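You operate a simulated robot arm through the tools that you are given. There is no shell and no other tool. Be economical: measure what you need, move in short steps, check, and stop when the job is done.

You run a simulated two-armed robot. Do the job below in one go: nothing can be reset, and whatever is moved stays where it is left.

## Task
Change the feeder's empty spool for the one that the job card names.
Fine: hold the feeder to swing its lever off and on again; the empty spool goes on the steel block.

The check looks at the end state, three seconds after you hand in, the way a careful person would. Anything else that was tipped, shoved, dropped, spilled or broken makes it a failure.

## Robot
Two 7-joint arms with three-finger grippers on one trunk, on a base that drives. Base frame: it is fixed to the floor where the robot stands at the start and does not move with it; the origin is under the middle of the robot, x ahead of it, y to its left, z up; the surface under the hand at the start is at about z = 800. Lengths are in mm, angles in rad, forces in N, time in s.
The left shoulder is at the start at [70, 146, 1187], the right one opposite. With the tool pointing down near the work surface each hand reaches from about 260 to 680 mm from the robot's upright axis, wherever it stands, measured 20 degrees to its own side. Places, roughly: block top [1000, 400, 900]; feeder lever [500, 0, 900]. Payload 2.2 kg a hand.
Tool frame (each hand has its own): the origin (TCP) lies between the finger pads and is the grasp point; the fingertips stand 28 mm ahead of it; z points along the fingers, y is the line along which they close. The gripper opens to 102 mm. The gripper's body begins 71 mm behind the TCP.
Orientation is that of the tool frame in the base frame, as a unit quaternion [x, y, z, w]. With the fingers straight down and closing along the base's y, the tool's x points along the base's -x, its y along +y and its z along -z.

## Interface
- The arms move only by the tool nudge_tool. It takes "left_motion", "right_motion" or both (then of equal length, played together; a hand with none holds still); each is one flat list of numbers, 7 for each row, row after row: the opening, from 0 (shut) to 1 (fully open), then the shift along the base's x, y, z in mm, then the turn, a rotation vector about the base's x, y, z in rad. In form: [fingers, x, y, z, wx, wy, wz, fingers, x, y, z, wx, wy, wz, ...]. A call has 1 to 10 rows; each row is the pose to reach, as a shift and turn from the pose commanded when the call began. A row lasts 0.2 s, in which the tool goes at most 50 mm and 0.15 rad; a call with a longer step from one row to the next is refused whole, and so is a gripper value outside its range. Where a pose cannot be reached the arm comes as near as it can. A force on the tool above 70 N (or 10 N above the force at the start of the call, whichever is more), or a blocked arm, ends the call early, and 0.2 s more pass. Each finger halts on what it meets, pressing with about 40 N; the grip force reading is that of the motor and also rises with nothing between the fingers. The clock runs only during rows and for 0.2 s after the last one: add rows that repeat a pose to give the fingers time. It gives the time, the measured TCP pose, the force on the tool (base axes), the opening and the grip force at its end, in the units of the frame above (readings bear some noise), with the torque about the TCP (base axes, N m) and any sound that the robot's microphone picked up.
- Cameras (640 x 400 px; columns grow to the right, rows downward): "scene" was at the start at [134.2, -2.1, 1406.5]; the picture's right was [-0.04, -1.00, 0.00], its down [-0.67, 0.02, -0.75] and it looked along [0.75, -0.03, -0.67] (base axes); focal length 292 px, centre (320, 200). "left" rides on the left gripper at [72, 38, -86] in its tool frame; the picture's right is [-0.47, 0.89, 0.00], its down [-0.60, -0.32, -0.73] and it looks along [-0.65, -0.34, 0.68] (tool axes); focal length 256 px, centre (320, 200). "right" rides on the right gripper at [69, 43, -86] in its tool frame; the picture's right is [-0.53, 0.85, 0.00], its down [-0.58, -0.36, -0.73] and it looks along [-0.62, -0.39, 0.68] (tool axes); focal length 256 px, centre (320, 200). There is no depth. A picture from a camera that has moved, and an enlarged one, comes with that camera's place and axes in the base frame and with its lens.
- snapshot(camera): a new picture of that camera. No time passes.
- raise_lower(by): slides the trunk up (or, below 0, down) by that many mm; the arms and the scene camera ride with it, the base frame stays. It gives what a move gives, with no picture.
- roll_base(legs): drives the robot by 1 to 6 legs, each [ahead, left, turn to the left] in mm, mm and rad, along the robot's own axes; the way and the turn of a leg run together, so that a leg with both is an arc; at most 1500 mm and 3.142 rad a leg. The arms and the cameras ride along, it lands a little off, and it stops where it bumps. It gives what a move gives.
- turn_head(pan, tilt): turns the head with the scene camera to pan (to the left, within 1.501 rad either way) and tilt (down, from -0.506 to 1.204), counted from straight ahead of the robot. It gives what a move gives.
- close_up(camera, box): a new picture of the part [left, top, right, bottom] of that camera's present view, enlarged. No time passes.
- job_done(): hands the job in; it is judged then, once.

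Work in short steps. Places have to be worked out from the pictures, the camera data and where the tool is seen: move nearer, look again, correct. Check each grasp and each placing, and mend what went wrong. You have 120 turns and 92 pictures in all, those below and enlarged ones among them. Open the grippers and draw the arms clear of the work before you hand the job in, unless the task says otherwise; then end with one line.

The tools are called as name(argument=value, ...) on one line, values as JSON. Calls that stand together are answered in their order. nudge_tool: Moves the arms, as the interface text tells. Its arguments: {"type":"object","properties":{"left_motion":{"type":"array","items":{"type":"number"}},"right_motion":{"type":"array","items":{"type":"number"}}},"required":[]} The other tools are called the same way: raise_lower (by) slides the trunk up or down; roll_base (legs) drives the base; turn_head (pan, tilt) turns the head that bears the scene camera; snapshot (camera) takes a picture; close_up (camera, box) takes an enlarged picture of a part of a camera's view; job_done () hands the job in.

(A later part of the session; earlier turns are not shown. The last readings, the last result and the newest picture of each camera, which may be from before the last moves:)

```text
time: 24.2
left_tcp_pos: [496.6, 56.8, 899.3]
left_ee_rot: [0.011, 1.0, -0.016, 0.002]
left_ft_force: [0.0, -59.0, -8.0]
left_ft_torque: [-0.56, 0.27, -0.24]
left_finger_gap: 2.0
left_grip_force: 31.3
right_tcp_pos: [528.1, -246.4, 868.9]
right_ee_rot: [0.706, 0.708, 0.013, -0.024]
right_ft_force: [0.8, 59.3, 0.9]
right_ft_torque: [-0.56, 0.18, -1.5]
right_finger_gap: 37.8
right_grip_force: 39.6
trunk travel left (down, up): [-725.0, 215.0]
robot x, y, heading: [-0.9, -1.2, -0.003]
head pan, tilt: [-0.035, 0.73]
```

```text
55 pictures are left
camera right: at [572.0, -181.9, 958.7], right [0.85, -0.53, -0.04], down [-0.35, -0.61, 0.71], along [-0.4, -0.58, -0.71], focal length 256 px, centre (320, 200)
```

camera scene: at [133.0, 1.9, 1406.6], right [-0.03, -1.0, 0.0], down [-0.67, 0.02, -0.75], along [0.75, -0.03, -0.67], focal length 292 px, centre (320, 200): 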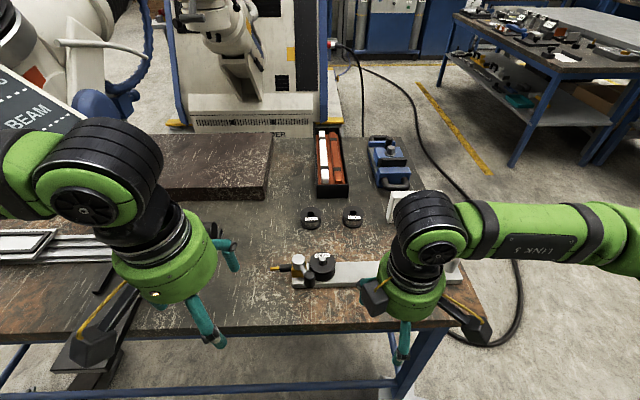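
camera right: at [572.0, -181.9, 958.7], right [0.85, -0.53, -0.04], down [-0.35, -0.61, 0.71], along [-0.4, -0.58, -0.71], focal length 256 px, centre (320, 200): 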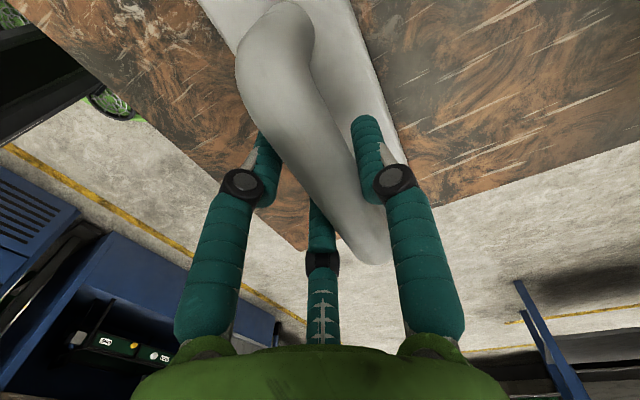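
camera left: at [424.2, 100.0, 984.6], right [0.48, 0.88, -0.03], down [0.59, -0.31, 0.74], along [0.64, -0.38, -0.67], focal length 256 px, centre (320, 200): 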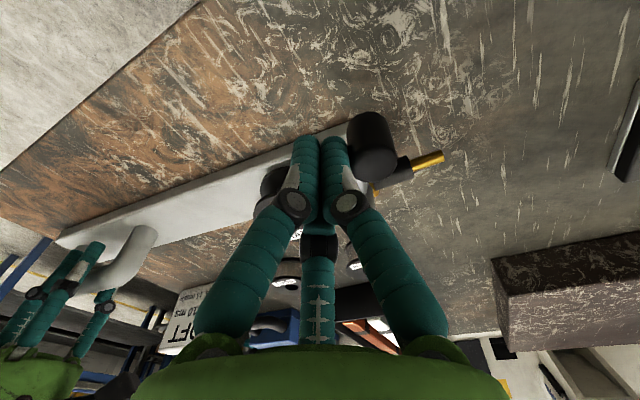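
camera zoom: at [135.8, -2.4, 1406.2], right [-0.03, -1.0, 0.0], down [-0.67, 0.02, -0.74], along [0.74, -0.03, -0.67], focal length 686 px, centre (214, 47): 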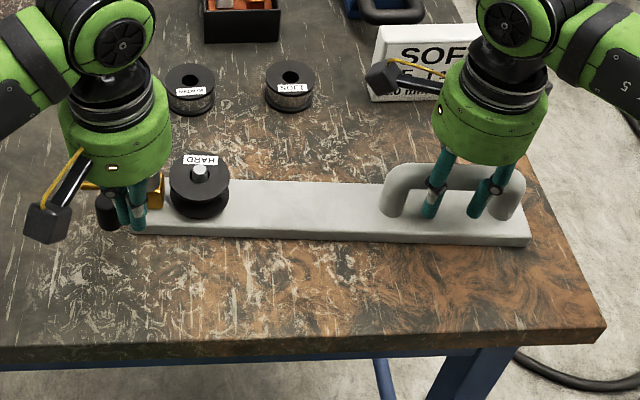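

Row too long; I repeat with shorter steps.

nudge_tool(left_motion=[0, -3, -12, 0, 0, 0, 0, 0, -15, -30, 0, 0, 0, 0, 0, -30, -35, 15, 0, 0, 0, 0.3, -45, -25, 45, 0, 0, 0, 0.7, -60, 0, 80, 0, 0, 0, 1, -75, 25, 110, 0, 0, 0, 1, -90, 60, 120, 0, 0, 0])

close_up(camera="scene", box=[230, 180, 500, 350])

```text
time: 25.8
left_tcp_pos: [407.0, 133.9, 1017.9]
left_ee_rot: [0.0, 1.0, 0.001, 0.0]
left_ft_force: [0.6, 0.7, 0.0]
left_ft_torque: [-0.01, 0.01, -0.01]
left_finger_gap: 101.9
left_grip_force: 0.1
right_tcp_pos: [525.8, -260.4, 869.4]
right_ee_rot: [0.713, 0.701, -0.001, -0.014]
right_ft_force: [-1.6, 1.6, -0.6]
right_ft_torque: [-0.98, 0.01, -0.1]
right_finger_gap: 36.0
right_grip_force: 39.7
trunk travel left (down, up): [-725.0, 215.0]
robot x, y, heading: [-1.4, -2.8, 0.001]
head pan, tilt: [-0.035, 0.73]
```

```text
2.35 times, centred on (365, 265) of scene
camera zoom: at [134.5, -0.6, 1406.3], right [-0.03, -1.0, 0.0], down [-0.67, 0.02, -0.75], along [0.74, -0.03, -0.67], focal length 686 px, centre (214, 47)
```

zoom: 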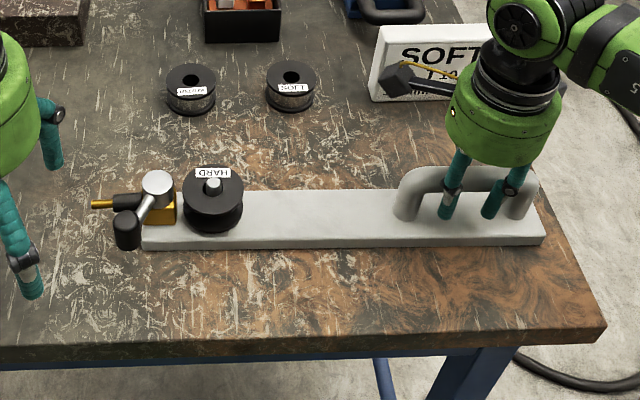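

Lever is off at its stop and the feeder is back in place. The block (near-right corner about [815,122], top ~850) is out of reach from here, so I will drive nearer: first I release the handle, raise the right hand and look down at the floor gap under the table.

nudge_tool(right_motion=[0.5, 0, 0, 0, 0, 0, 0, 1, 0, 0, 0, 0, 0, 0, 1, 0, 0, 0, 0, 0, 0, 1, 0, 0, 45, 0, 0, 0, 1, 0, 0, 90, 0, 0, 0, 1, -30, 0, 130, 0, 0, 0, 1, -60, 0, 170, 0, 0, 0, 1, -90, 0, 210, 0, 0, 0])

turn_head(pan=0.2, tilt=1.2)

snapshot(camera="scene")

```text
time: 27.6
left_tcp_pos: [406.4, 132.5, 1019.0]
left_ee_rot: [-0.001, 1.0, 0.0, 0.001]
left_ft_force: [-0.4, 0.4, 0.4]
left_ft_torque: [0.02, 0.01, 0.0]
left_finger_gap: 101.9
left_grip_force: 0.0
right_tcp_pos: [435.2, -261.7, 1080.0]
right_ee_rot: [0.714, 0.7, 0.001, -0.014]
right_ft_force: [0.2, -0.1, 0.6]
right_ft_torque: [0.02, -0.01, 0.02]
right_finger_gap: 102.0
right_grip_force: 0.1
trunk travel left (down, up): [-725.0, 215.0]
robot x, y, heading: [0.1, 0.9, 0.001]
head pan, tilt: [-0.035, 0.73]
```

```text
time: 28.5
left_tcp_pos: [407.0, 131.1, 1017.6]
left_ee_rot: [0.0, 1.0, 0.002, 0.0]
left_ft_force: [0.8, 0.4, -0.6]
left_ft_torque: [0.0, -0.03, -0.01]
left_finger_gap: 102.0
left_grip_force: 0.0
right_tcp_pos: [438.1, -261.3, 1078.5]
right_ee_rot: [0.714, 0.7, 0.001, -0.014]
right_ft_force: [0.5, -0.4, -0.2]
right_ft_torque: [0.0, 0.0, -0.01]
right_finger_gap: 102.0
right_grip_force: 0.0
trunk travel left (down, up): [-725.0, 215.0]
robot x, y, heading: [-2.6, 1.8, 0.003]
head pan, tilt: [0.201, 1.201]
```

```text
53 pictures are left
camera scene: at [105.5, 11.9, 1373.0], right [0.2, -0.98, 0.0], down [-0.91, -0.19, -0.36], along [0.36, 0.07, -0.93], focal length 292 px, centre (320, 200)
```

scene: 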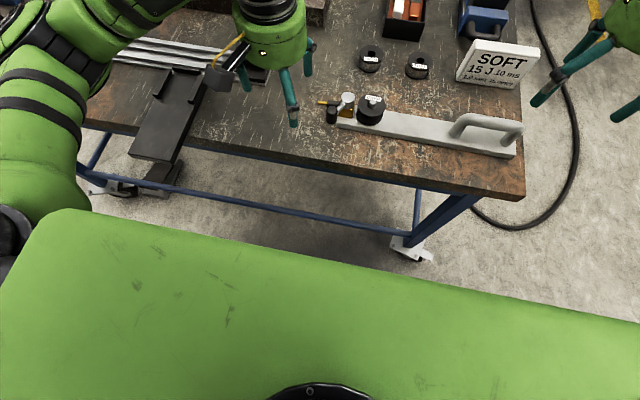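

A cross rail under the table and casters limit driving to maybe 150 mm ahead; turning right brings the left shoulder farther forward. First I take the empty spool: left hand over it, turned 60° so the fingers straddle the lever post.

nudge_tool(left_motion=[1, 16, -19, -8, 0, 0, 0.13, 1, 32, -38, -16, 0, 0, 0.26, 1, 48, -57, -24, 0, 0, 0.39, 1, 64, -76, -32, 0, 0, 0.52, 1, 80, -95, -40, 0, 0, 0.65, 1, 96, -114, -48, 0, 0, 0.78, 1, 112, -133, -56, 0, 0, 0.91, 1, 127, -152, -64, 0, 0, 1.04])

turn_head(pan=0, tilt=0.75)

snapshot(camera="left")

close_up(camera="scene", box=[230, 180, 420, 300])

```text
time: 30.3
left_tcp_pos: [535.8, -23.5, 953.2]
left_ee_rot: [-0.499, 0.867, 0.002, 0.0]
left_ft_force: [0.9, -1.0, 0.5]
left_ft_torque: [0.06, 0.02, -0.01]
left_finger_gap: 101.9
left_grip_force: 0.2
right_tcp_pos: [437.4, -262.1, 1077.5]
right_ee_rot: [0.714, 0.7, 0.001, -0.014]
right_ft_force: [-0.2, -1.1, -1.1]
right_ft_torque: [0.09, 0.02, 0.02]
right_finger_gap: 102.1
right_grip_force: 0.1
trunk travel left (down, up): [-725.0, 215.0]
robot x, y, heading: [-2.9, -1.8, 0.0]
head pan, tilt: [0.201, 1.201]
```

```text
time: 31.2
left_tcp_pos: [535.0, -21.4, 953.5]
left_ee_rot: [-0.497, 0.868, 0.0, 0.001]
left_ft_force: [-0.1, 0.1, -0.7]
left_ft_torque: [0.0, -0.02, -0.04]
left_finger_gap: 102.0
left_grip_force: 0.0
right_tcp_pos: [436.3, -261.9, 1078.3]
right_ee_rot: [0.714, 0.7, 0.0, -0.013]
right_ft_force: [0.2, 0.9, 0.8]
right_ft_torque: [0.02, 0.02, 0.01]
right_finger_gap: 101.9
right_grip_force: 0.1
trunk travel left (down, up): [-725.0, 215.0]
robot x, y, heading: [-1.4, -0.0, -0.001]
head pan, tilt: [0.0, 0.75]
```

```text
52 pictures are left
camera left: at [465.0, -63.8, 1040.5], right [-0.53, 0.85, 0.0], down [0.58, 0.36, 0.73], along [0.62, 0.39, -0.68], focal length 256 px, centre (320, 200)
```

left: 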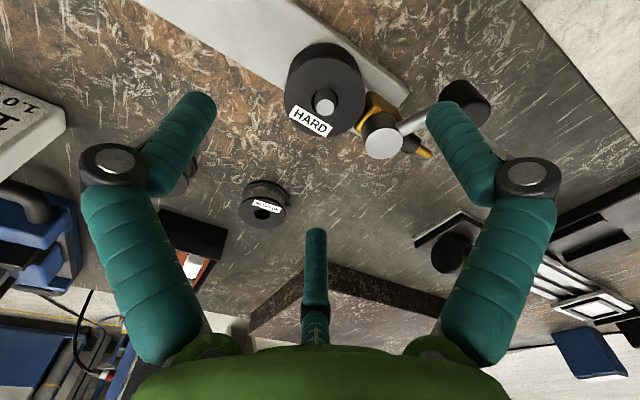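

```text
3.33 times, centred on (325, 240) of scene
camera zoom: at [133.3, 1.0, 1404.6], right [0.0, -1.0, 0.0], down [-0.68, 0.0, -0.73], along [0.73, 0.0, -0.68], focal length 972 px, centre (303, 67)
```

zoom: 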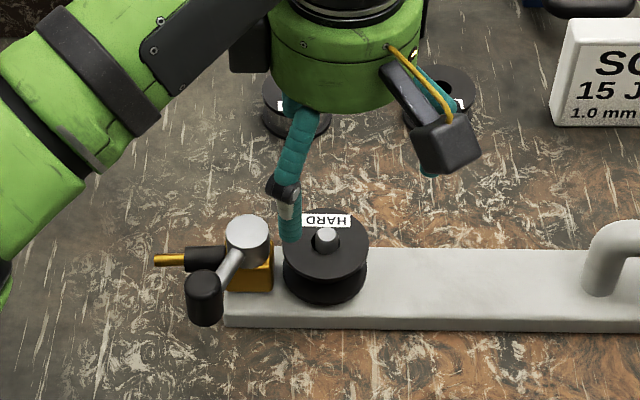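

I place the spool's axis at about [536,-15], flange top ~858. I shift and go down to just above the flange, then check the centring.

nudge_tool(left_motion=[1, 1, 4, -25, 0, 0, 0, 1, 1, 7, -50, 0, 0, 0])

snapshot(camera="left")

close_up(camera="scene", box=[230, 180, 420, 300])

```text
time: 31.8
left_tcp_pos: [536.0, -14.2, 904.3]
left_ee_rot: [-0.497, 0.868, 0.001, 0.001]
left_ft_force: [0.1, -0.7, -0.5]
left_ft_torque: [0.0, 0.02, -0.02]
left_finger_gap: 101.8
left_grip_force: 0.1
right_tcp_pos: [437.1, -261.6, 1077.7]
right_ee_rot: [0.714, 0.7, 0.0, -0.014]
right_ft_force: [-1.0, -0.9, 0.0]
right_ft_torque: [0.0, -0.02, -0.01]
right_finger_gap: 101.8
right_grip_force: 0.0
trunk travel left (down, up): [-725.0, 215.0]
robot x, y, heading: [3.3, 2.3, 0.001]
head pan, tilt: [0.0, 0.75]
```

```text
50 pictures are left
camera left: at [466.6, -56.4, 990.0], right [-0.53, 0.85, 0.0], down [0.58, 0.36, 0.73], along [0.62, 0.39, -0.68], focal length 256 px, centre (320, 200)
```

left: 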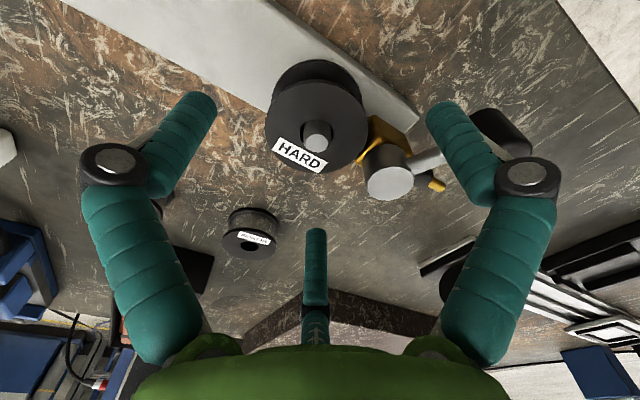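

```text
3.33 times, centred on (325, 240) of scene
camera zoom: at [133.6, 0.9, 1404.7], right [0.0, -1.0, 0.0], down [-0.68, 0.0, -0.73], along [0.73, 0.0, -0.68], focal length 972 px, centre (303, 67)
```

zoom: 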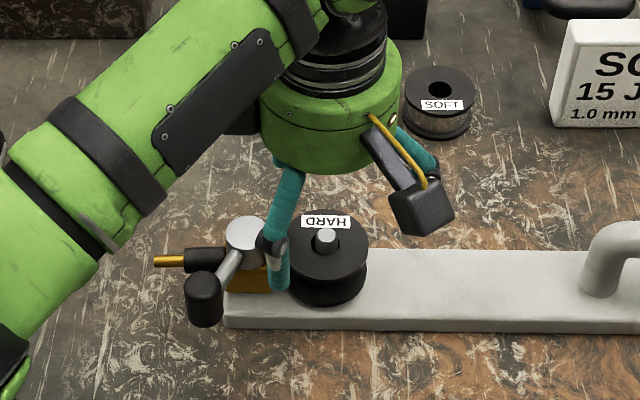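

Well centred (axis ≈[535.5,-15.5], top ≈858). I lower to TCP z=853, then close gently in stages.

nudge_tool(left_motion=[1, 0, -1, -25, 0, 0, 0, 1, -0.5, -1, -50, 0, 0, 0, 0.8, -0.5, -1, -50, 0, 0, 0, 0.7, -0.5, -1, -50, 0, 0, 0])

snapshot(camera="left")

close_up(camera="scene", box=[230, 180, 420, 300])

```text
time: 32.8
left_tcp_pos: [535.6, -15.5, 853.8]
left_ee_rot: [-0.497, 0.868, 0.001, 0.0]
left_ft_force: [-0.6, -0.3, 0.5]
left_ft_torque: [0.01, 0.01, 0.02]
left_finger_gap: 71.2
left_grip_force: 0.1
right_tcp_pos: [436.8, -261.3, 1077.4]
right_ee_rot: [0.714, 0.701, 0.001, -0.014]
right_ft_force: [0.0, 0.5, -1.3]
right_ft_torque: [0.01, -0.02, 0.01]
right_finger_gap: 101.9
right_grip_force: 0.1
trunk travel left (down, up): [-725.0, 215.0]
robot x, y, heading: [0.6, -1.1, 0.001]
head pan, tilt: [0.0, 0.75]
```

```text
48 pictures are left
camera left: at [465.7, -58.2, 940.2], right [-0.53, 0.85, 0.0], down [0.58, 0.36, 0.73], along [0.62, 0.39, -0.68], focal length 256 px, centre (320, 200)
```

left: 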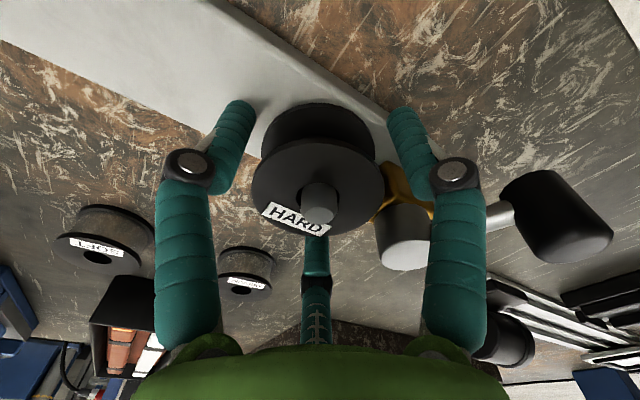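

```text
3.33 times, centred on (325, 240) of scene
camera zoom: at [133.5, 0.8, 1404.7], right [0.0, -1.0, 0.0], down [-0.68, 0.0, -0.73], along [0.73, 0.0, -0.68], focal length 972 px, centre (303, 67)
```

zoom: 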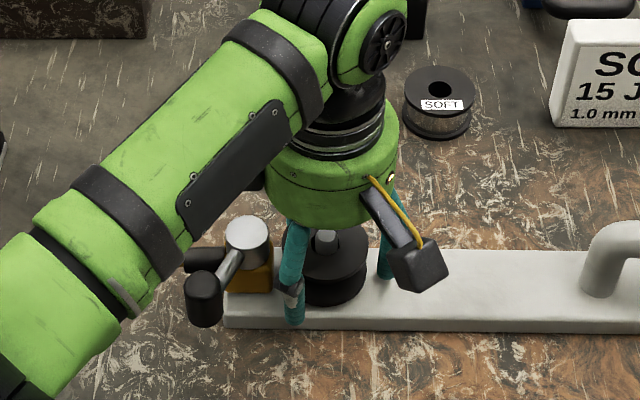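

Centred. Closing on the spool.

nudge_tool(left_motion=[0.62, 0, 0, 0, 0, 0, 0, 0.55, 0, 0, 0, 0, 0, 0, 0.4, 0, 0, 0, 0, 0, 0, 0.4, 0, 0, 0, 0, 0, 0])

snapshot(camera="left")

```text
time: 33.8
left_tcp_pos: [536.1, -15.8, 854.0]
left_ee_rot: [-0.497, 0.868, 0.001, 0.001]
left_ft_force: [1.6, -0.1, 0.8]
left_ft_torque: [0.0, -0.03, 0.01]
left_finger_gap: 58.5
left_grip_force: 13.1
right_tcp_pos: [437.1, -261.6, 1078.7]
right_ee_rot: [0.714, 0.7, 0.0, -0.014]
right_ft_force: [-0.9, -0.5, -0.6]
right_ft_torque: [-0.04, 0.01, -0.02]
right_finger_gap: 102.2
right_grip_force: 0.0
trunk travel left (down, up): [-725.0, 215.0]
robot x, y, heading: [-0.7, -1.9, 0.003]
head pan, tilt: [0.0, 0.75]
```

```text
46 pictures are left
camera left: at [465.7, -58.2, 940.6], right [-0.53, 0.85, 0.0], down [0.58, 0.36, 0.73], along [0.62, 0.39, -0.68], focal length 256 px, centre (320, 200)
```

left: 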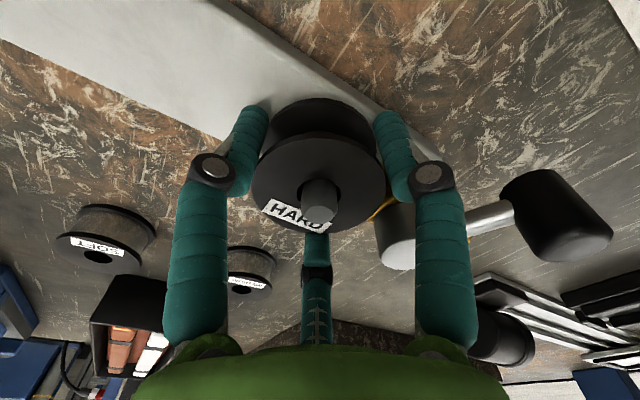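

Gripped at 58.5 mm. I tighten and lift straight up in small steps.

nudge_tool(left_motion=[0.2, 0, 0, 0, 0, 0, 0, 0.1, 0, 0, 5, 0, 0, 0, 0.1, 0, 0, 15, 0, 0, 0, 0.1, 0, 0, 30, 0, 0, 0, 0.1, 0, 0, 50, 0, 0, 0, 0.1, 0, 0, 75, 0, 0, 0])

snapshot(camera="left")

close_up(camera="scene", box=[230, 180, 500, 350])

```text
time: 35.2
left_tcp_pos: [536.2, -15.7, 928.6]
left_ee_rot: [-0.496, 0.868, 0.001, 0.001]
left_ft_force: [-0.8, 0.6, -1.6]
left_ft_torque: [0.02, -0.02, 0.0]
left_finger_gap: 57.6
left_grip_force: 35.7
right_tcp_pos: [436.3, -263.5, 1078.1]
right_ee_rot: [0.714, 0.701, 0.0, -0.014]
right_ft_force: [0.4, -0.3, 0.0]
right_ft_torque: [0.03, 0.0, -0.02]
right_finger_gap: 102.0
right_grip_force: 0.1
trunk travel left (down, up): [-725.0, 215.0]
robot x, y, heading: [1.8, -2.1, 0.003]
head pan, tilt: [0.0, 0.75]
```

```text
45 pictures are left
camera left: at [465.3, -57.8, 1015.2], right [-0.53, 0.85, 0.0], down [0.58, 0.36, 0.73], along [0.62, 0.39, -0.68], focal length 256 px, centre (320, 200)
```

left: 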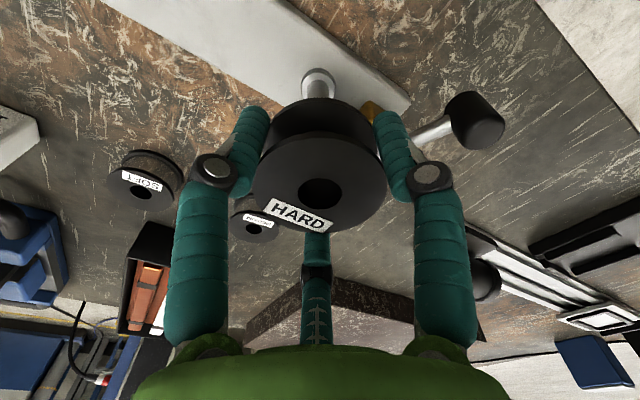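

```text
2.35 times, centred on (365, 265) of scene
camera zoom: at [133.4, 1.0, 1404.7], right [0.0, -1.0, 0.0], down [-0.68, 0.0, -0.73], along [0.73, 0.0, -0.68], focal length 686 px, centre (214, 47)
```

zoom: 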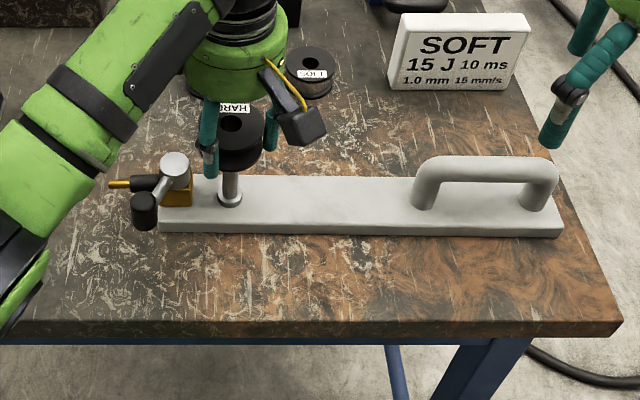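

Empty spool is free, spindle stands at [536,-16]. I raise the left hand and drive ahead/left a bit, then turn right to bring the left arm toward the block.

nudge_tool(left_motion=[0.1, -10, 0, 40, 0, 0, 0, 0.1, -20, 0, 80, 0, 0, 0, 0.1, -30, 0, 120, 0, 0, 0], right_motion=[1, -10, 0, 20, 0, 0, 0, 1, -20, 0, 40, 0, 0, 0, 1, -30, 0, 50, 0, 0, 0])

roll_base(legs=[[140, 100, 0]])

snapshot(camera="scene")

```text
time: 36.0
left_tcp_pos: [504.8, -15.5, 1048.8]
left_ee_rot: [-0.497, 0.868, 0.001, 0.0]
left_ft_force: [-1.0, 0.9, -1.7]
left_ft_torque: [-0.04, -0.02, -0.01]
left_finger_gap: 58.1
left_grip_force: 35.9
right_tcp_pos: [404.6, -262.8, 1128.8]
right_ee_rot: [0.714, 0.7, 0.0, -0.013]
right_ft_force: [0.4, -0.6, 1.2]
right_ft_torque: [-0.01, -0.01, 0.02]
right_finger_gap: 102.1
right_grip_force: 0.0
trunk travel left (down, up): [-725.0, 215.0]
robot x, y, heading: [1.7, 3.9, 0.002]
head pan, tilt: [0.0, 0.75]
```

```text
time: 37.0
left_tcp_pos: [538.2, -6.5, 1045.2]
left_ee_rot: [-0.484, 0.875, 0.005, -0.004]
left_ft_force: [-0.7, -0.1, -1.4]
left_ft_torque: [0.0, 0.0, -0.03]
left_finger_gap: 57.7
left_grip_force: 35.9
right_tcp_pos: [447.8, -238.5, 1127.0]
right_ee_rot: [0.714, 0.7, 0.003, -0.016]
right_ft_force: [0.0, -0.2, 0.0]
right_ft_torque: [0.02, -0.04, 0.0]
right_finger_gap: 102.0
right_grip_force: 0.0
trunk travel left (down, up): [-725.0, 215.0]
robot x, y, heading: [46.2, 31.6, -0.006]
head pan, tilt: [0.0, 0.75]
stopped in leg 1: the robot was blocked; the commanded pose is now the measured one
```

```text
43 pictures are left
camera scene: at [174.1, 22.1, 1405.1], right [0.0, -1.0, -0.01], down [-0.68, 0.01, -0.73], along [0.73, 0.0, -0.68], focal length 292 px, centre (320, 200)
```

scene: 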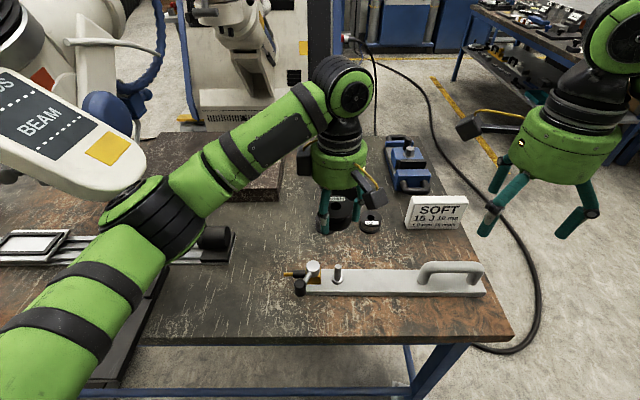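

The left hand was pushed back ~20 mm relative to the base, so the left elbow likely met the other robot's beam on the left. I back away to the right at once and look.

roll_base(legs=[[0, -110, 0]])

turn_head(pan=0.6, tilt=0.4)

snapshot(camera="scene")

```text
time: 38.2
left_tcp_pos: [542.3, -104.0, 1044.7]
left_ee_rot: [-0.488, 0.873, 0.003, -0.005]
left_ft_force: [-0.4, 0.3, -1.8]
left_ft_torque: [0.04, 0.0, 0.0]
left_finger_gap: 57.8
left_grip_force: 36.0
right_tcp_pos: [449.6, -338.1, 1127.8]
right_ee_rot: [0.714, 0.7, 0.0, -0.014]
right_ft_force: [0.1, -0.3, 0.3]
right_ft_torque: [0.0, -0.04, -0.02]
right_finger_gap: 101.9
right_grip_force: 0.0
trunk travel left (down, up): [-725.0, 215.0]
robot x, y, heading: [44.8, -79.1, 0.001]
head pan, tilt: [0.0, 0.75]
```

```text
time: 39.2
left_tcp_pos: [542.9, -103.6, 1043.8]
left_ee_rot: [-0.488, 0.873, 0.003, -0.006]
left_ft_force: [0.7, -0.1, -0.5]
left_ft_torque: [-0.02, 0.0, -0.02]
left_finger_gap: 57.7
left_grip_force: 35.7
right_tcp_pos: [451.2, -339.8, 1127.4]
right_ee_rot: [0.714, 0.7, 0.0, -0.014]
right_ft_force: [-0.3, -0.3, -0.2]
right_ft_torque: [-0.03, 0.01, -0.04]
right_finger_gap: 101.9
right_grip_force: 0.0
trunk travel left (down, up): [-725.0, 215.0]
robot x, y, heading: [42.8, -77.5, 0.0]
head pan, tilt: [0.6, 0.4]
```

```text
42 pictures are left
camera scene: at [171.0, -25.3, 1435.7], right [0.56, -0.83, 0.0], down [-0.32, -0.22, -0.92], along [0.76, 0.52, -0.39], focal length 292 px, centre (320, 200)
```

scene: 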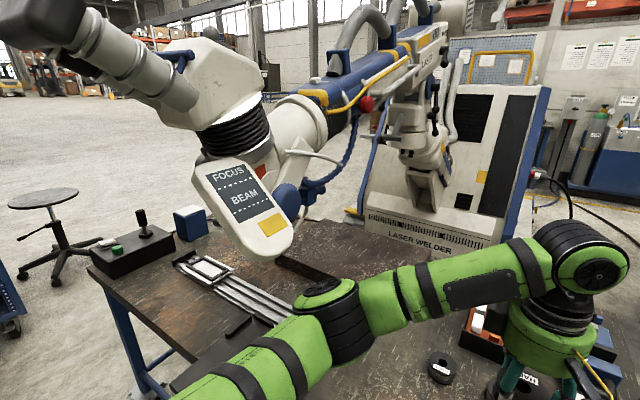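

It was the laser welder's head beside the left elbow; it looks unharmed. Staying at y≈-80 keeps clear, so I drive ahead 110 mm from here.

roll_base(legs=[[55, 0, 0], [55, 0, 0]])

turn_head(pan=0.3, tilt=0.65)

snapshot(camera="scene")

snapshot(camera="left")

```text
time: 40.7
left_tcp_pos: [647.4, -104.1, 1045.8]
left_ee_rot: [-0.487, 0.873, 0.003, -0.005]
left_ft_force: [-1.9, -0.2, -2.1]
left_ft_torque: [0.01, -0.1, -0.01]
left_finger_gap: 57.5
left_grip_force: 40.3
right_tcp_pos: [554.9, -339.3, 1130.3]
right_ee_rot: [0.714, 0.7, 0.002, -0.012]
right_ft_force: [0.1, -0.5, 0.2]
right_ft_torque: [0.0, -0.05, -0.03]
right_finger_gap: 102.0
right_grip_force: 0.0
trunk travel left (down, up): [-725.0, 215.0]
robot x, y, heading: [154.7, -76.5, -0.002]
head pan, tilt: [0.6, 0.4]
```

```text
time: 41.5
left_tcp_pos: [653.4, -104.2, 1044.2]
left_ee_rot: [-0.487, 0.873, 0.003, -0.007]
left_ft_force: [0.3, -0.2, -2.5]
left_ft_torque: [0.0, 0.05, -0.04]
left_finger_gap: 57.5
left_grip_force: 40.5
right_tcp_pos: [561.4, -340.2, 1128.1]
right_ee_rot: [0.714, 0.7, 0.001, -0.015]
right_ft_force: [0.5, 0.0, 0.1]
right_ft_torque: [-0.01, 0.02, -0.02]
right_finger_gap: 101.5
right_grip_force: 0.1
trunk travel left (down, up): [-725.0, 215.0]
robot x, y, heading: [152.5, -78.0, -0.004]
head pan, tilt: [0.3, 0.649]
```

```text
41 pictures are left
camera scene: at [289.1, -52.8, 1413.1], right [0.29, -0.96, 0.0], down [-0.58, -0.18, -0.8], along [0.76, 0.23, -0.61], focal length 292 px, centre (320, 200)
```

scene: 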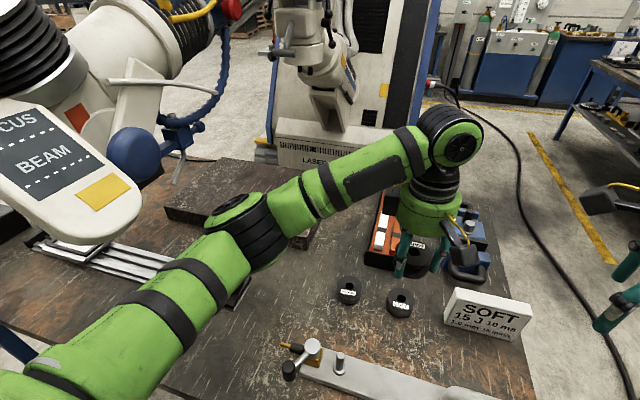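

```text
40 pictures are left
camera left: at [583.8, -145.6, 1131.2], right [-0.51, 0.86, 0.01], down [0.6, 0.35, 0.72], along [0.62, 0.37, -0.69], focal length 256 px, centre (320, 200)
```

left: 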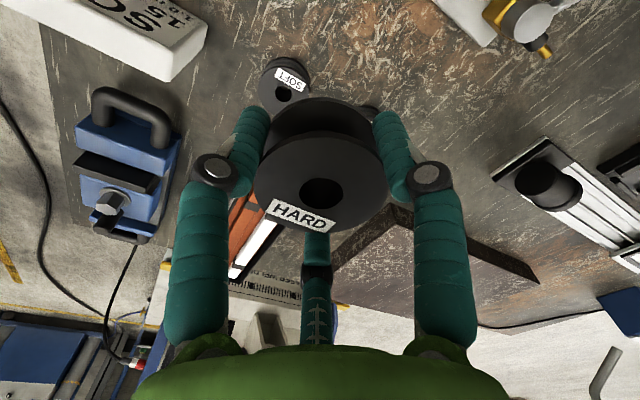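

The path is clear. The block spot (~[850,160]) needs the left shoulder farther forward, so I drive 30 mm more and turn 0.5 rad to the right.

roll_base(legs=[[30, 0, 0], [0, 0, -0.5]])

turn_head(pan=0.8, tilt=0.6)

snapshot(camera="scene")

```text
time: 42.4
left_tcp_pos: [667.2, -107.0, 1043.7]
left_ee_rot: [-0.485, 0.874, 0.004, -0.007]
left_ft_force: [0.9, 0.2, -1.3]
left_ft_torque: [-0.01, 0.05, 0.0]
left_finger_gap: 57.3
left_grip_force: 40.2
right_tcp_pos: [574.3, -339.5, 1127.5]
right_ee_rot: [0.714, 0.7, 0.0, -0.015]
right_ft_force: [-0.4, -0.6, -0.3]
right_ft_torque: [0.0, 0.06, -0.02]
right_finger_gap: 101.8
right_grip_force: 0.3
trunk travel left (down, up): [-725.0, 215.0]
robot x, y, heading: [165.3, -77.9, 0.002]
head pan, tilt: [0.3, 0.649]
stopped in leg 1: the robot was blocked; the commanded pose is now the measured one
```

```text
time: 43.4
left_tcp_pos: [665.2, -105.0, 1043.8]
left_ee_rot: [-0.485, 0.874, 0.003, -0.006]
left_ft_force: [-0.5, -0.2, -1.3]
left_ft_torque: [-0.01, -0.01, -0.04]
left_finger_gap: 57.3
left_grip_force: 40.6
right_tcp_pos: [571.9, -339.1, 1127.8]
right_ee_rot: [0.714, 0.7, 0.002, -0.013]
right_ft_force: [-0.3, 0.8, 1.0]
right_ft_torque: [-0.02, 0.04, 0.01]
right_finger_gap: 102.0
right_grip_force: 0.0
trunk travel left (down, up): [-725.0, 215.0]
robot x, y, heading: [168.6, -78.7, -0.003]
head pan, tilt: [0.799, 0.6]
```

```text
39 pictures are left
camera scene: at [279.0, -14.0, 1417.6], right [0.71, -0.7, 0.0], down [-0.4, -0.4, -0.83], along [0.58, 0.59, -0.56], focal length 292 px, centre (320, 200)
```

scene: 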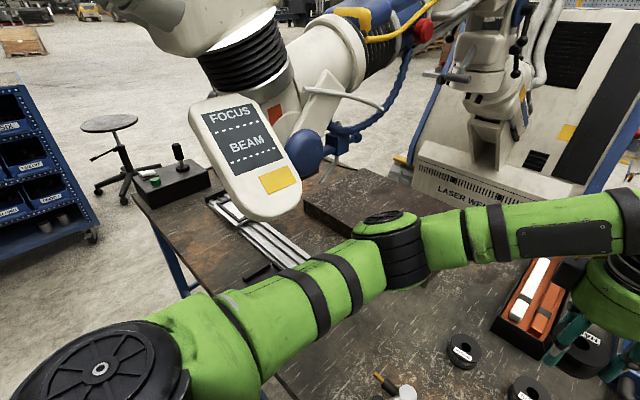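

The base itself met something (rail) at x≈168, with no shift of the arms. I back 15 mm off and turn right 0.6 rad.

roll_base(legs=[[-15, 0, 0], [0, 0, -0.6]])

turn_head(pan=1.0, tilt=0.6)

snapshot(camera="scene")

```text
time: 45.8
left_tcp_pos: [545.6, -383.8, 1043.6]
left_ee_rot: [-0.204, 0.979, 0.004, -0.004]
left_ft_force: [-0.4, 0.3, -1.3]
left_ft_torque: [-0.03, 0.0, -0.05]
left_finger_gap: 57.1
left_grip_force: 40.1
right_tcp_pos: [336.1, -523.7, 1128.2]
right_ee_rot: [0.89, 0.456, 0.005, -0.013]
right_ft_force: [-0.3, 0.0, 0.4]
right_ft_torque: [0.01, 0.0, 0.0]
right_finger_gap: 102.1
right_grip_force: 0.1
trunk travel left (down, up): [-725.0, 215.0]
robot x, y, heading: [151.9, -80.1, -0.606]
head pan, tilt: [0.799, 0.6]
```

```text
time: 46.5
left_tcp_pos: [546.5, -383.0, 1043.5]
left_ee_rot: [-0.203, 0.979, 0.005, -0.005]
left_ft_force: [0.2, 0.1, -2.7]
left_ft_torque: [-0.01, 0.0, 0.01]
left_finger_gap: 57.3
left_grip_force: 40.2
right_tcp_pos: [336.2, -523.3, 1129.3]
right_ee_rot: [0.89, 0.456, 0.006, -0.012]
right_ft_force: [0.1, 0.0, 0.7]
right_ft_torque: [0.02, -0.02, 0.03]
right_finger_gap: 102.1
right_grip_force: 0.1
trunk travel left (down, up): [-725.0, 215.0]
robot x, y, heading: [148.2, -78.4, -0.61]
head pan, tilt: [1.0, 0.6]
```

```text
38 pictures are left
camera scene: at [275.0, -71.8, 1417.6], right [0.38, -0.92, 0.0], down [-0.52, -0.21, -0.83], along [0.76, 0.31, -0.56], focal length 292 px, centre (320, 200)
```

scene: 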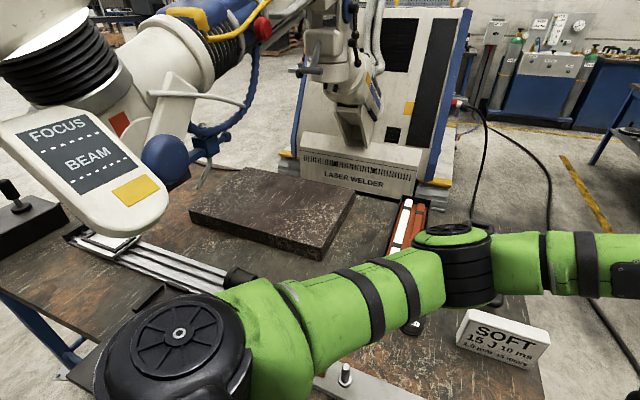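

The block is in clear view: near-right top corner about [820,175], so I aim for [855,215]. Moving the base 100 mm in +y (parallel to the table) brings that within reach.

roll_base(legs=[[-57, 82, 0]])

snapshot(camera="scene")

```text
time: 47.6
left_tcp_pos: [546.7, -287.1, 1045.2]
left_ee_rot: [-0.203, 0.979, 0.006, -0.006]
left_ft_force: [-0.1, -0.3, -1.5]
left_ft_torque: [0.03, 0.01, -0.04]
left_finger_gap: 57.3
left_grip_force: 40.0
right_tcp_pos: [337.4, -426.9, 1127.0]
right_ee_rot: [0.89, 0.456, 0.004, -0.013]
right_ft_force: [0.5, 0.3, -0.5]
right_ft_torque: [-0.02, -0.01, -0.03]
right_finger_gap: 101.9
right_grip_force: 0.2
trunk travel left (down, up): [-725.0, 215.0]
robot x, y, heading: [152.2, 20.1, -0.605]
head pan, tilt: [1.0, 0.6]
```

```text
37 pictures are left
camera scene: at [274.9, 24.6, 1417.5], right [0.38, -0.92, 0.0], down [-0.52, -0.21, -0.83], along [0.76, 0.32, -0.56], focal length 292 px, centre (320, 200)
```

scene: 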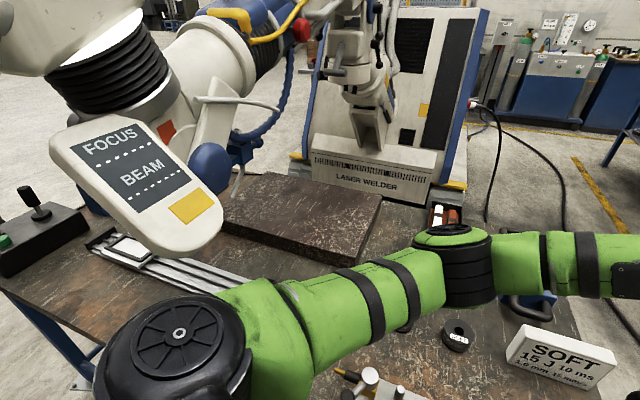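

The welder head's corner is at about [543,303,1130]; the arm's straight path to the block stays ~90 mm off it. I move the hand halfway and check.

nudge_tool(left_motion=[0, 25, 41, 0, 0, 0, 0, 0, 50, 82, 0, 0, 0, 0, 0, 75, 123, 0, 0, 0, 0, 0, 100, 164, 0, 0, 0, 0, 0, 125, 205, 0, 0, 0, 0, 0, 150, 246, 0, 0, 0, 0, 0, 175, 287, 0, 0, 0, 0, 0, 200, 328, 0, 0, 0, 0])

snapshot(camera="scene")

```text
time: 49.5
left_tcp_pos: [750.1, 34.7, 1042.2]
left_ee_rot: [-0.201, 0.98, 0.008, -0.006]
left_ft_force: [0.6, -0.5, -2.0]
left_ft_torque: [0.03, -0.03, -0.03]
left_finger_gap: 57.3
left_grip_force: 40.2
right_tcp_pos: [340.0, -432.7, 1125.2]
right_ee_rot: [0.89, 0.455, 0.004, -0.017]
right_ft_force: [-0.3, -0.5, 0.2]
right_ft_torque: [-0.02, 0.02, 0.01]
right_finger_gap: 101.7
right_grip_force: 0.1
trunk travel left (down, up): [-725.0, 215.0]
robot x, y, heading: [150.7, 22.0, -0.608]
head pan, tilt: [1.0, 0.6]
```

```text
36 pictures are left
camera scene: at [279.8, 17.4, 1416.7], right [0.38, -0.92, -0.01], down [-0.53, -0.21, -0.82], along [0.76, 0.32, -0.57], focal length 292 px, centre (320, 200)
```

scene: 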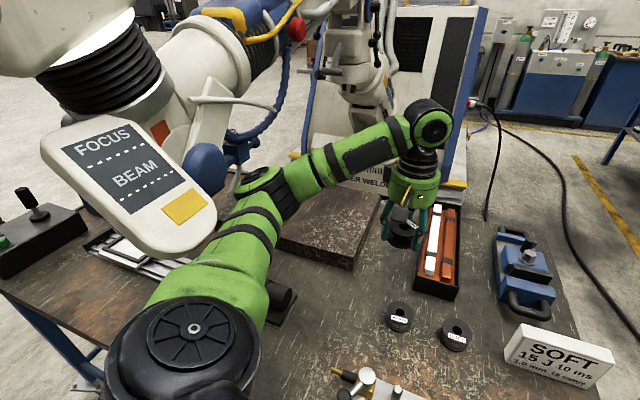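

The elbow would pass too near the welder head from here. I shift the base back 50 mm in -y and turn slightly more right, so the arm reaches the block nearly straight and well to the right of it.

roll_base(legs=[[29, -41, 0], [0, 0, -0.14]])

nudge_tool(left_motion=[0, 0, 0, -30, 0, 0, 0])

snapshot(camera="scene")

```text
time: 51.0
left_tcp_pos: [745.5, -88.0, 1043.4]
left_ee_rot: [-0.136, 0.991, 0.004, -0.005]
left_ft_force: [0.7, 1.1, -1.4]
left_ft_torque: [-0.03, 0.0, 0.02]
left_finger_gap: 57.2
left_grip_force: 40.1
right_tcp_pos: [274.5, -495.0, 1129.1]
right_ee_rot: [0.92, 0.392, 0.005, -0.012]
right_ft_force: [-0.7, 0.3, -0.6]
right_ft_torque: [0.01, 0.02, 0.0]
right_finger_gap: 101.8
right_grip_force: 0.2
trunk travel left (down, up): [-725.0, 215.0]
robot x, y, heading: [152.5, -33.8, -0.747]
head pan, tilt: [1.0, 0.6]
```

```text
time: 51.4
left_tcp_pos: [745.5, -87.6, 1013.5]
left_ee_rot: [-0.136, 0.991, 0.005, -0.005]
left_ft_force: [0.2, 0.6, -1.8]
left_ft_torque: [-0.07, 0.04, 0.01]
left_finger_gap: 57.4
left_grip_force: 39.9
right_tcp_pos: [274.7, -494.6, 1129.6]
right_ee_rot: [0.919, 0.393, 0.004, -0.012]
right_ft_force: [0.3, 0.7, -0.6]
right_ft_torque: [-0.02, 0.03, -0.02]
right_finger_gap: 101.9
right_grip_force: 0.1
trunk travel left (down, up): [-725.0, 215.0]
robot x, y, heading: [150.3, -27.3, -0.749]
head pan, tilt: [1.0, 0.6]
```

```text
35 pictures are left
camera scene: at [276.2, -38.3, 1417.5], right [0.25, -0.97, 0.0], down [-0.55, -0.14, -0.82], along [0.8, 0.21, -0.57], focal length 292 px, centre (320, 200)
```

scene: 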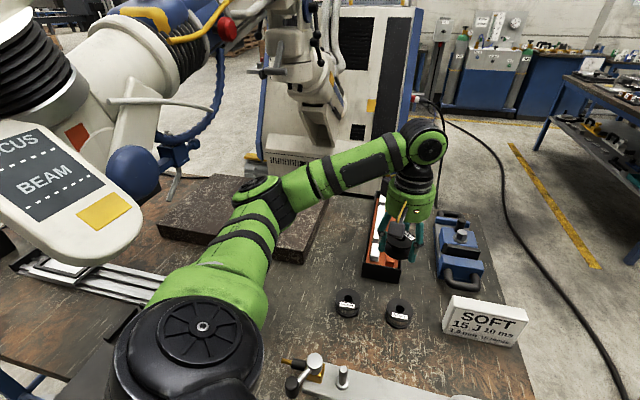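

The elbow has good clearance now. I swing the hand most of the way to the block.

nudge_tool(left_motion=[0, 16, 36, 0, 0, 0, 0, 0, 32, 73, 0, 0, 0, 0, 0, 48, 110, 0, 0, 0, 0, 0, 64, 146, 0, 0, 0, 0, 0, 80, 183, 0, 0, 0, 0, 0, 95, 220, 0, 0, 0, 0])

snapshot(camera="scene")

snapshot(camera="left")

```text
time: 52.8
left_tcp_pos: [840.3, 131.9, 1014.8]
left_ee_rot: [-0.136, 0.991, 0.005, -0.005]
left_ft_force: [-1.1, 0.0, -1.1]
left_ft_torque: [-0.01, -0.01, 0.05]
left_finger_gap: 57.3
left_grip_force: 40.1
right_tcp_pos: [273.6, -495.2, 1129.4]
right_ee_rot: [0.92, 0.392, 0.005, -0.012]
right_ft_force: [-0.4, 0.0, 1.0]
right_ft_torque: [-0.01, 0.0, -0.01]
right_finger_gap: 102.3
right_grip_force: 0.0
trunk travel left (down, up): [-725.0, 215.0]
robot x, y, heading: [153.4, -28.0, -0.744]
head pan, tilt: [1.0, 0.6]
```

```text
34 pictures are left
camera scene: at [275.1, -39.0, 1417.5], right [0.25, -0.97, 0.0], down [-0.55, -0.14, -0.82], along [0.8, 0.21, -0.57], focal length 292 px, centre (320, 200)
```

scene: 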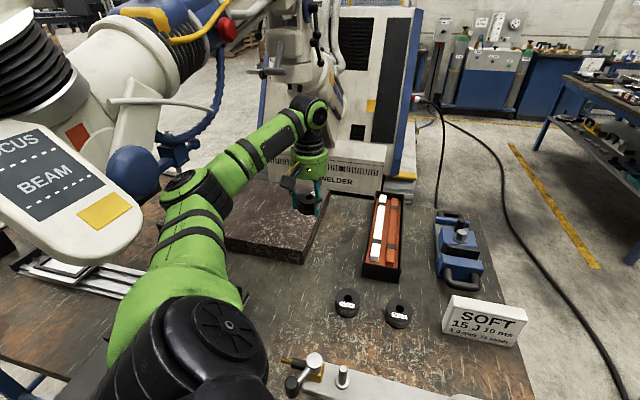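

```text
33 pictures are left
camera left: at [759.9, 149.7, 1101.9], right [0.21, 0.98, 0.01], down [0.67, -0.15, 0.72], along [0.71, -0.15, -0.69], focal length 256 px, centre (320, 200)
```

left: 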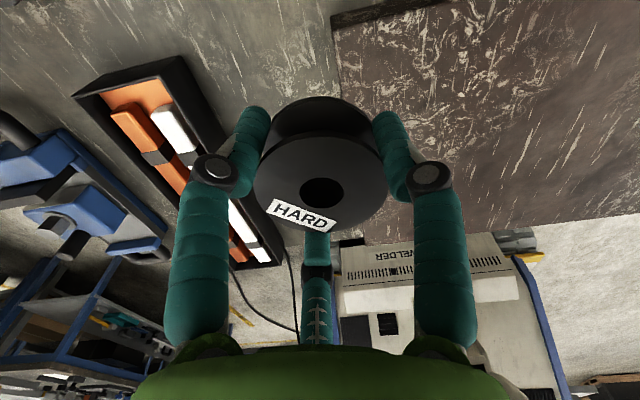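

The block's near-right corner is at about [818,150] by the hand camera. I go to [862,205] in small rows, watching for contact.

nudge_tool(left_motion=[0, 8, 20, -15, 0, 0, 0, 0, 16, 40, -30, 0, 0, 0, 0, 22, 58, -45, 0, 0, 0, 0, 22, 73, -60, 0, 0, 0])

snapshot(camera="scene")

snapshot(camera="left")

```text
time: 53.8
left_tcp_pos: [860.8, 204.3, 953.4]
left_ee_rot: [-0.135, 0.991, 0.004, -0.004]
left_ft_force: [-0.6, -0.1, -1.3]
left_ft_torque: [0.0, 0.03, 0.01]
left_finger_gap: 57.1
left_grip_force: 39.7
right_tcp_pos: [274.0, -496.4, 1128.3]
right_ee_rot: [0.919, 0.393, 0.004, -0.011]
right_ft_force: [0.6, 0.6, -0.2]
right_ft_torque: [0.0, -0.01, 0.03]
right_finger_gap: 101.7
right_grip_force: 0.0
trunk travel left (down, up): [-725.0, 215.0]
robot x, y, heading: [151.4, -28.5, -0.747]
head pan, tilt: [1.0, 0.6]
```

```text
32 pictures are left
camera scene: at [275.0, -39.2, 1417.6], right [0.25, -0.97, 0.0], down [-0.55, -0.14, -0.82], along [0.8, 0.21, -0.57], focal length 292 px, centre (320, 200)
```

scene: 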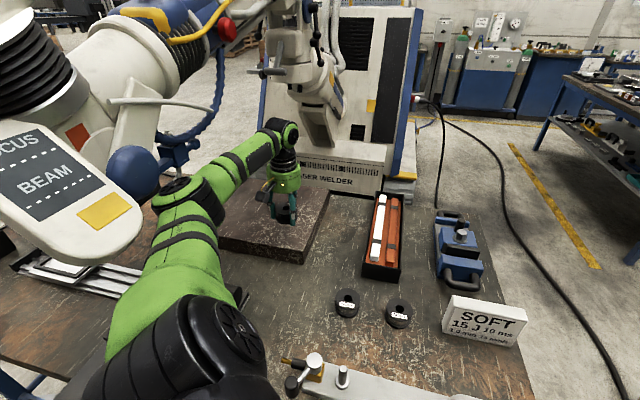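

```text
31 pictures are left
camera left: at [781.4, 221.9, 1041.4], right [0.21, 0.98, 0.01], down [0.67, -0.15, 0.72], along [0.71, -0.15, -0.69], focal length 256 px, centre (320, 200)
```

left: 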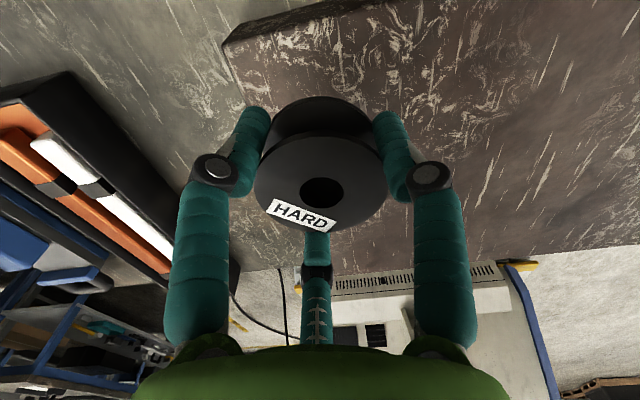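

The spool is over the block with margin. I lower gently, 8 mm deeper in x, toward contact.

nudge_tool(left_motion=[0, 8, 2, -25, 0, 0, 0, 0, 8, 2, -50, 0, 0, 0, 0, 8, 2, -60, 0, 0, 0, 0, 8, 2, -66, 0, 0, 0])

close_up(camera="scene", box=[210, 150, 350, 260])

```text
time: 54.8
left_tcp_pos: [870.3, 207.1, 887.7]
left_ee_rot: [-0.136, 0.991, 0.005, -0.004]
left_ft_force: [-0.3, 0.2, -2.0]
left_ft_torque: [-0.01, -0.02, -0.03]
left_finger_gap: 57.2
left_grip_force: 40.2
right_tcp_pos: [274.1, -496.5, 1128.7]
right_ee_rot: [0.919, 0.393, 0.005, -0.012]
right_ft_force: [1.1, -0.2, 0.2]
right_ft_torque: [0.0, 0.02, 0.0]
right_finger_gap: 102.1
right_grip_force: 0.1
trunk travel left (down, up): [-725.0, 215.0]
robot x, y, heading: [150.6, -26.6, -0.751]
head pan, tilt: [1.0, 0.6]
```

```text
3.64 times, centred on (280, 205) of scene
camera zoom: at [275.3, -40.2, 1417.5], right [0.25, -0.97, 0.0], down [-0.55, -0.14, -0.82], along [0.8, 0.21, -0.57], focal length 1061 px, centre (466, 182)
```

zoom: 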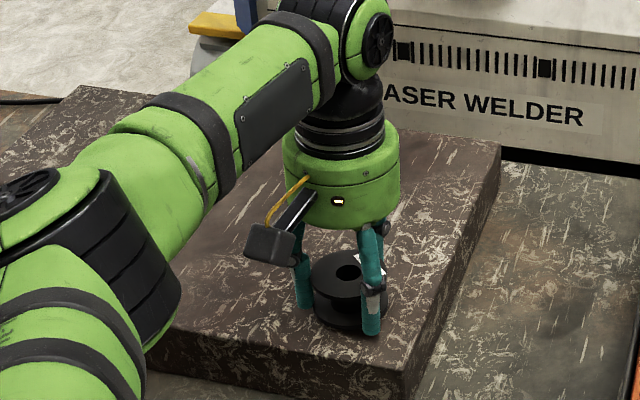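

Close to the surface. I lower in 3 mm rows and watch the force.

nudge_tool(left_motion=[0, 0, 0, -3, 0, 0, 0, 0, 0, 0, -6, 0, 0, 0])

nudge_tool(left_motion=[0, 0, 0, -3, 0, 0, 0, 0, 0, 0, -6, 0, 0, 0])

```text
time: 55.4
left_tcp_pos: [870.0, 205.4, 881.6]
left_ee_rot: [-0.136, 0.991, 0.005, -0.004]
left_ft_force: [0.5, 0.3, -2.0]
left_ft_torque: [0.01, 0.02, 0.01]
left_finger_gap: 57.1
left_grip_force: 39.8
right_tcp_pos: [273.9, -495.6, 1128.4]
right_ee_rot: [0.92, 0.392, 0.006, -0.013]
right_ft_force: [-0.2, 0.6, -0.3]
right_ft_torque: [0.01, -0.01, 0.02]
right_finger_gap: 102.2
right_grip_force: 0.0
trunk travel left (down, up): [-725.0, 215.0]
robot x, y, heading: [146.5, -28.6, -0.749]
head pan, tilt: [1.0, 0.6]
```

```text
time: 56.0
left_tcp_pos: [869.7, 205.6, 879.9]
left_ee_rot: [-0.136, 0.991, 0.005, -0.001]
left_ft_force: [3.7, 2.6, 14.7]
left_ft_torque: [-0.12, -0.5, 0.04]
left_finger_gap: 57.3
left_grip_force: 40.1
right_tcp_pos: [270.6, -497.0, 1129.1]
right_ee_rot: [0.92, 0.392, 0.007, -0.013]
right_ft_force: [0.1, 0.2, 0.3]
right_ft_torque: [-0.02, 0.01, -0.01]
right_finger_gap: 102.1
right_grip_force: 0.1
trunk travel left (down, up): [-725.0, 215.0]
robot x, y, heading: [151.3, -26.6, -0.748]
head pan, tilt: [1.0, 0.6]
```

Contact at TCP z≈880 (15 N). I ease off, open and rise.

nudge_tool(left_motion=[0.2, 0, 0, 3, 0, 0, 0, 0.6, 0, 0, 4, 0, 0, 0, 0.7, 0, 0, 4, 0, 0, 0, 0.85, 0, 0, 4, 0, 0, 0, 0.85, 0, 0, 30, 0, 0, 0, 0.85, 0, 0, 70, 0, 0, 0])

close_up(camera="scene", box=[210, 150, 350, 260])

snapshot(camera="left")

```text
time: 57.4
left_tcp_pos: [868.3, 205.3, 948.0]
left_ee_rot: [-0.136, 0.991, 0.006, -0.005]
left_ft_force: [-0.4, -0.4, 0.5]
left_ft_torque: [0.01, -0.02, 0.02]
left_finger_gap: 86.8
left_grip_force: 0.1
right_tcp_pos: [272.5, -497.0, 1129.4]
right_ee_rot: [0.92, 0.392, 0.006, -0.012]
right_ft_force: [1.0, 0.3, -0.5]
right_ft_torque: [-0.02, -0.02, -0.02]
right_finger_gap: 102.0
right_grip_force: 0.1
trunk travel left (down, up): [-725.0, 215.0]
robot x, y, heading: [154.6, -28.0, -0.745]
head pan, tilt: [1.0, 0.6]
```

```text
3.64 times, centred on (280, 205) of scene
camera zoom: at [273.7, -40.8, 1417.6], right [0.25, -0.97, 0.0], down [-0.55, -0.14, -0.83], along [0.8, 0.21, -0.56], focal length 1061 px, centre (466, 182)
```

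zoom: 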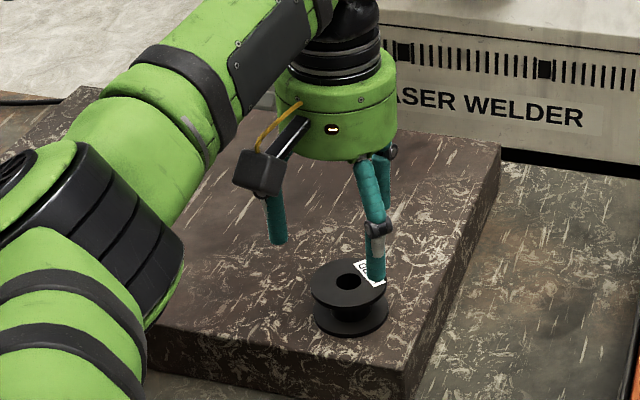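

```text
28 pictures are left
camera left: at [789.0, 222.8, 1034.6], right [0.21, 0.98, 0.01], down [0.67, -0.15, 0.72], along [0.71, -0.15, -0.69], focal length 256 px, centre (320, 200)
```

left: 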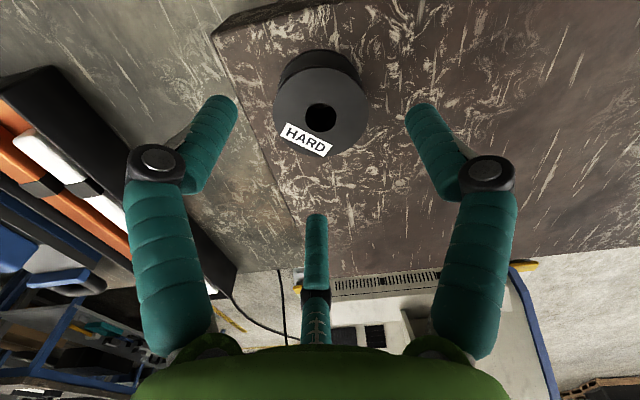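

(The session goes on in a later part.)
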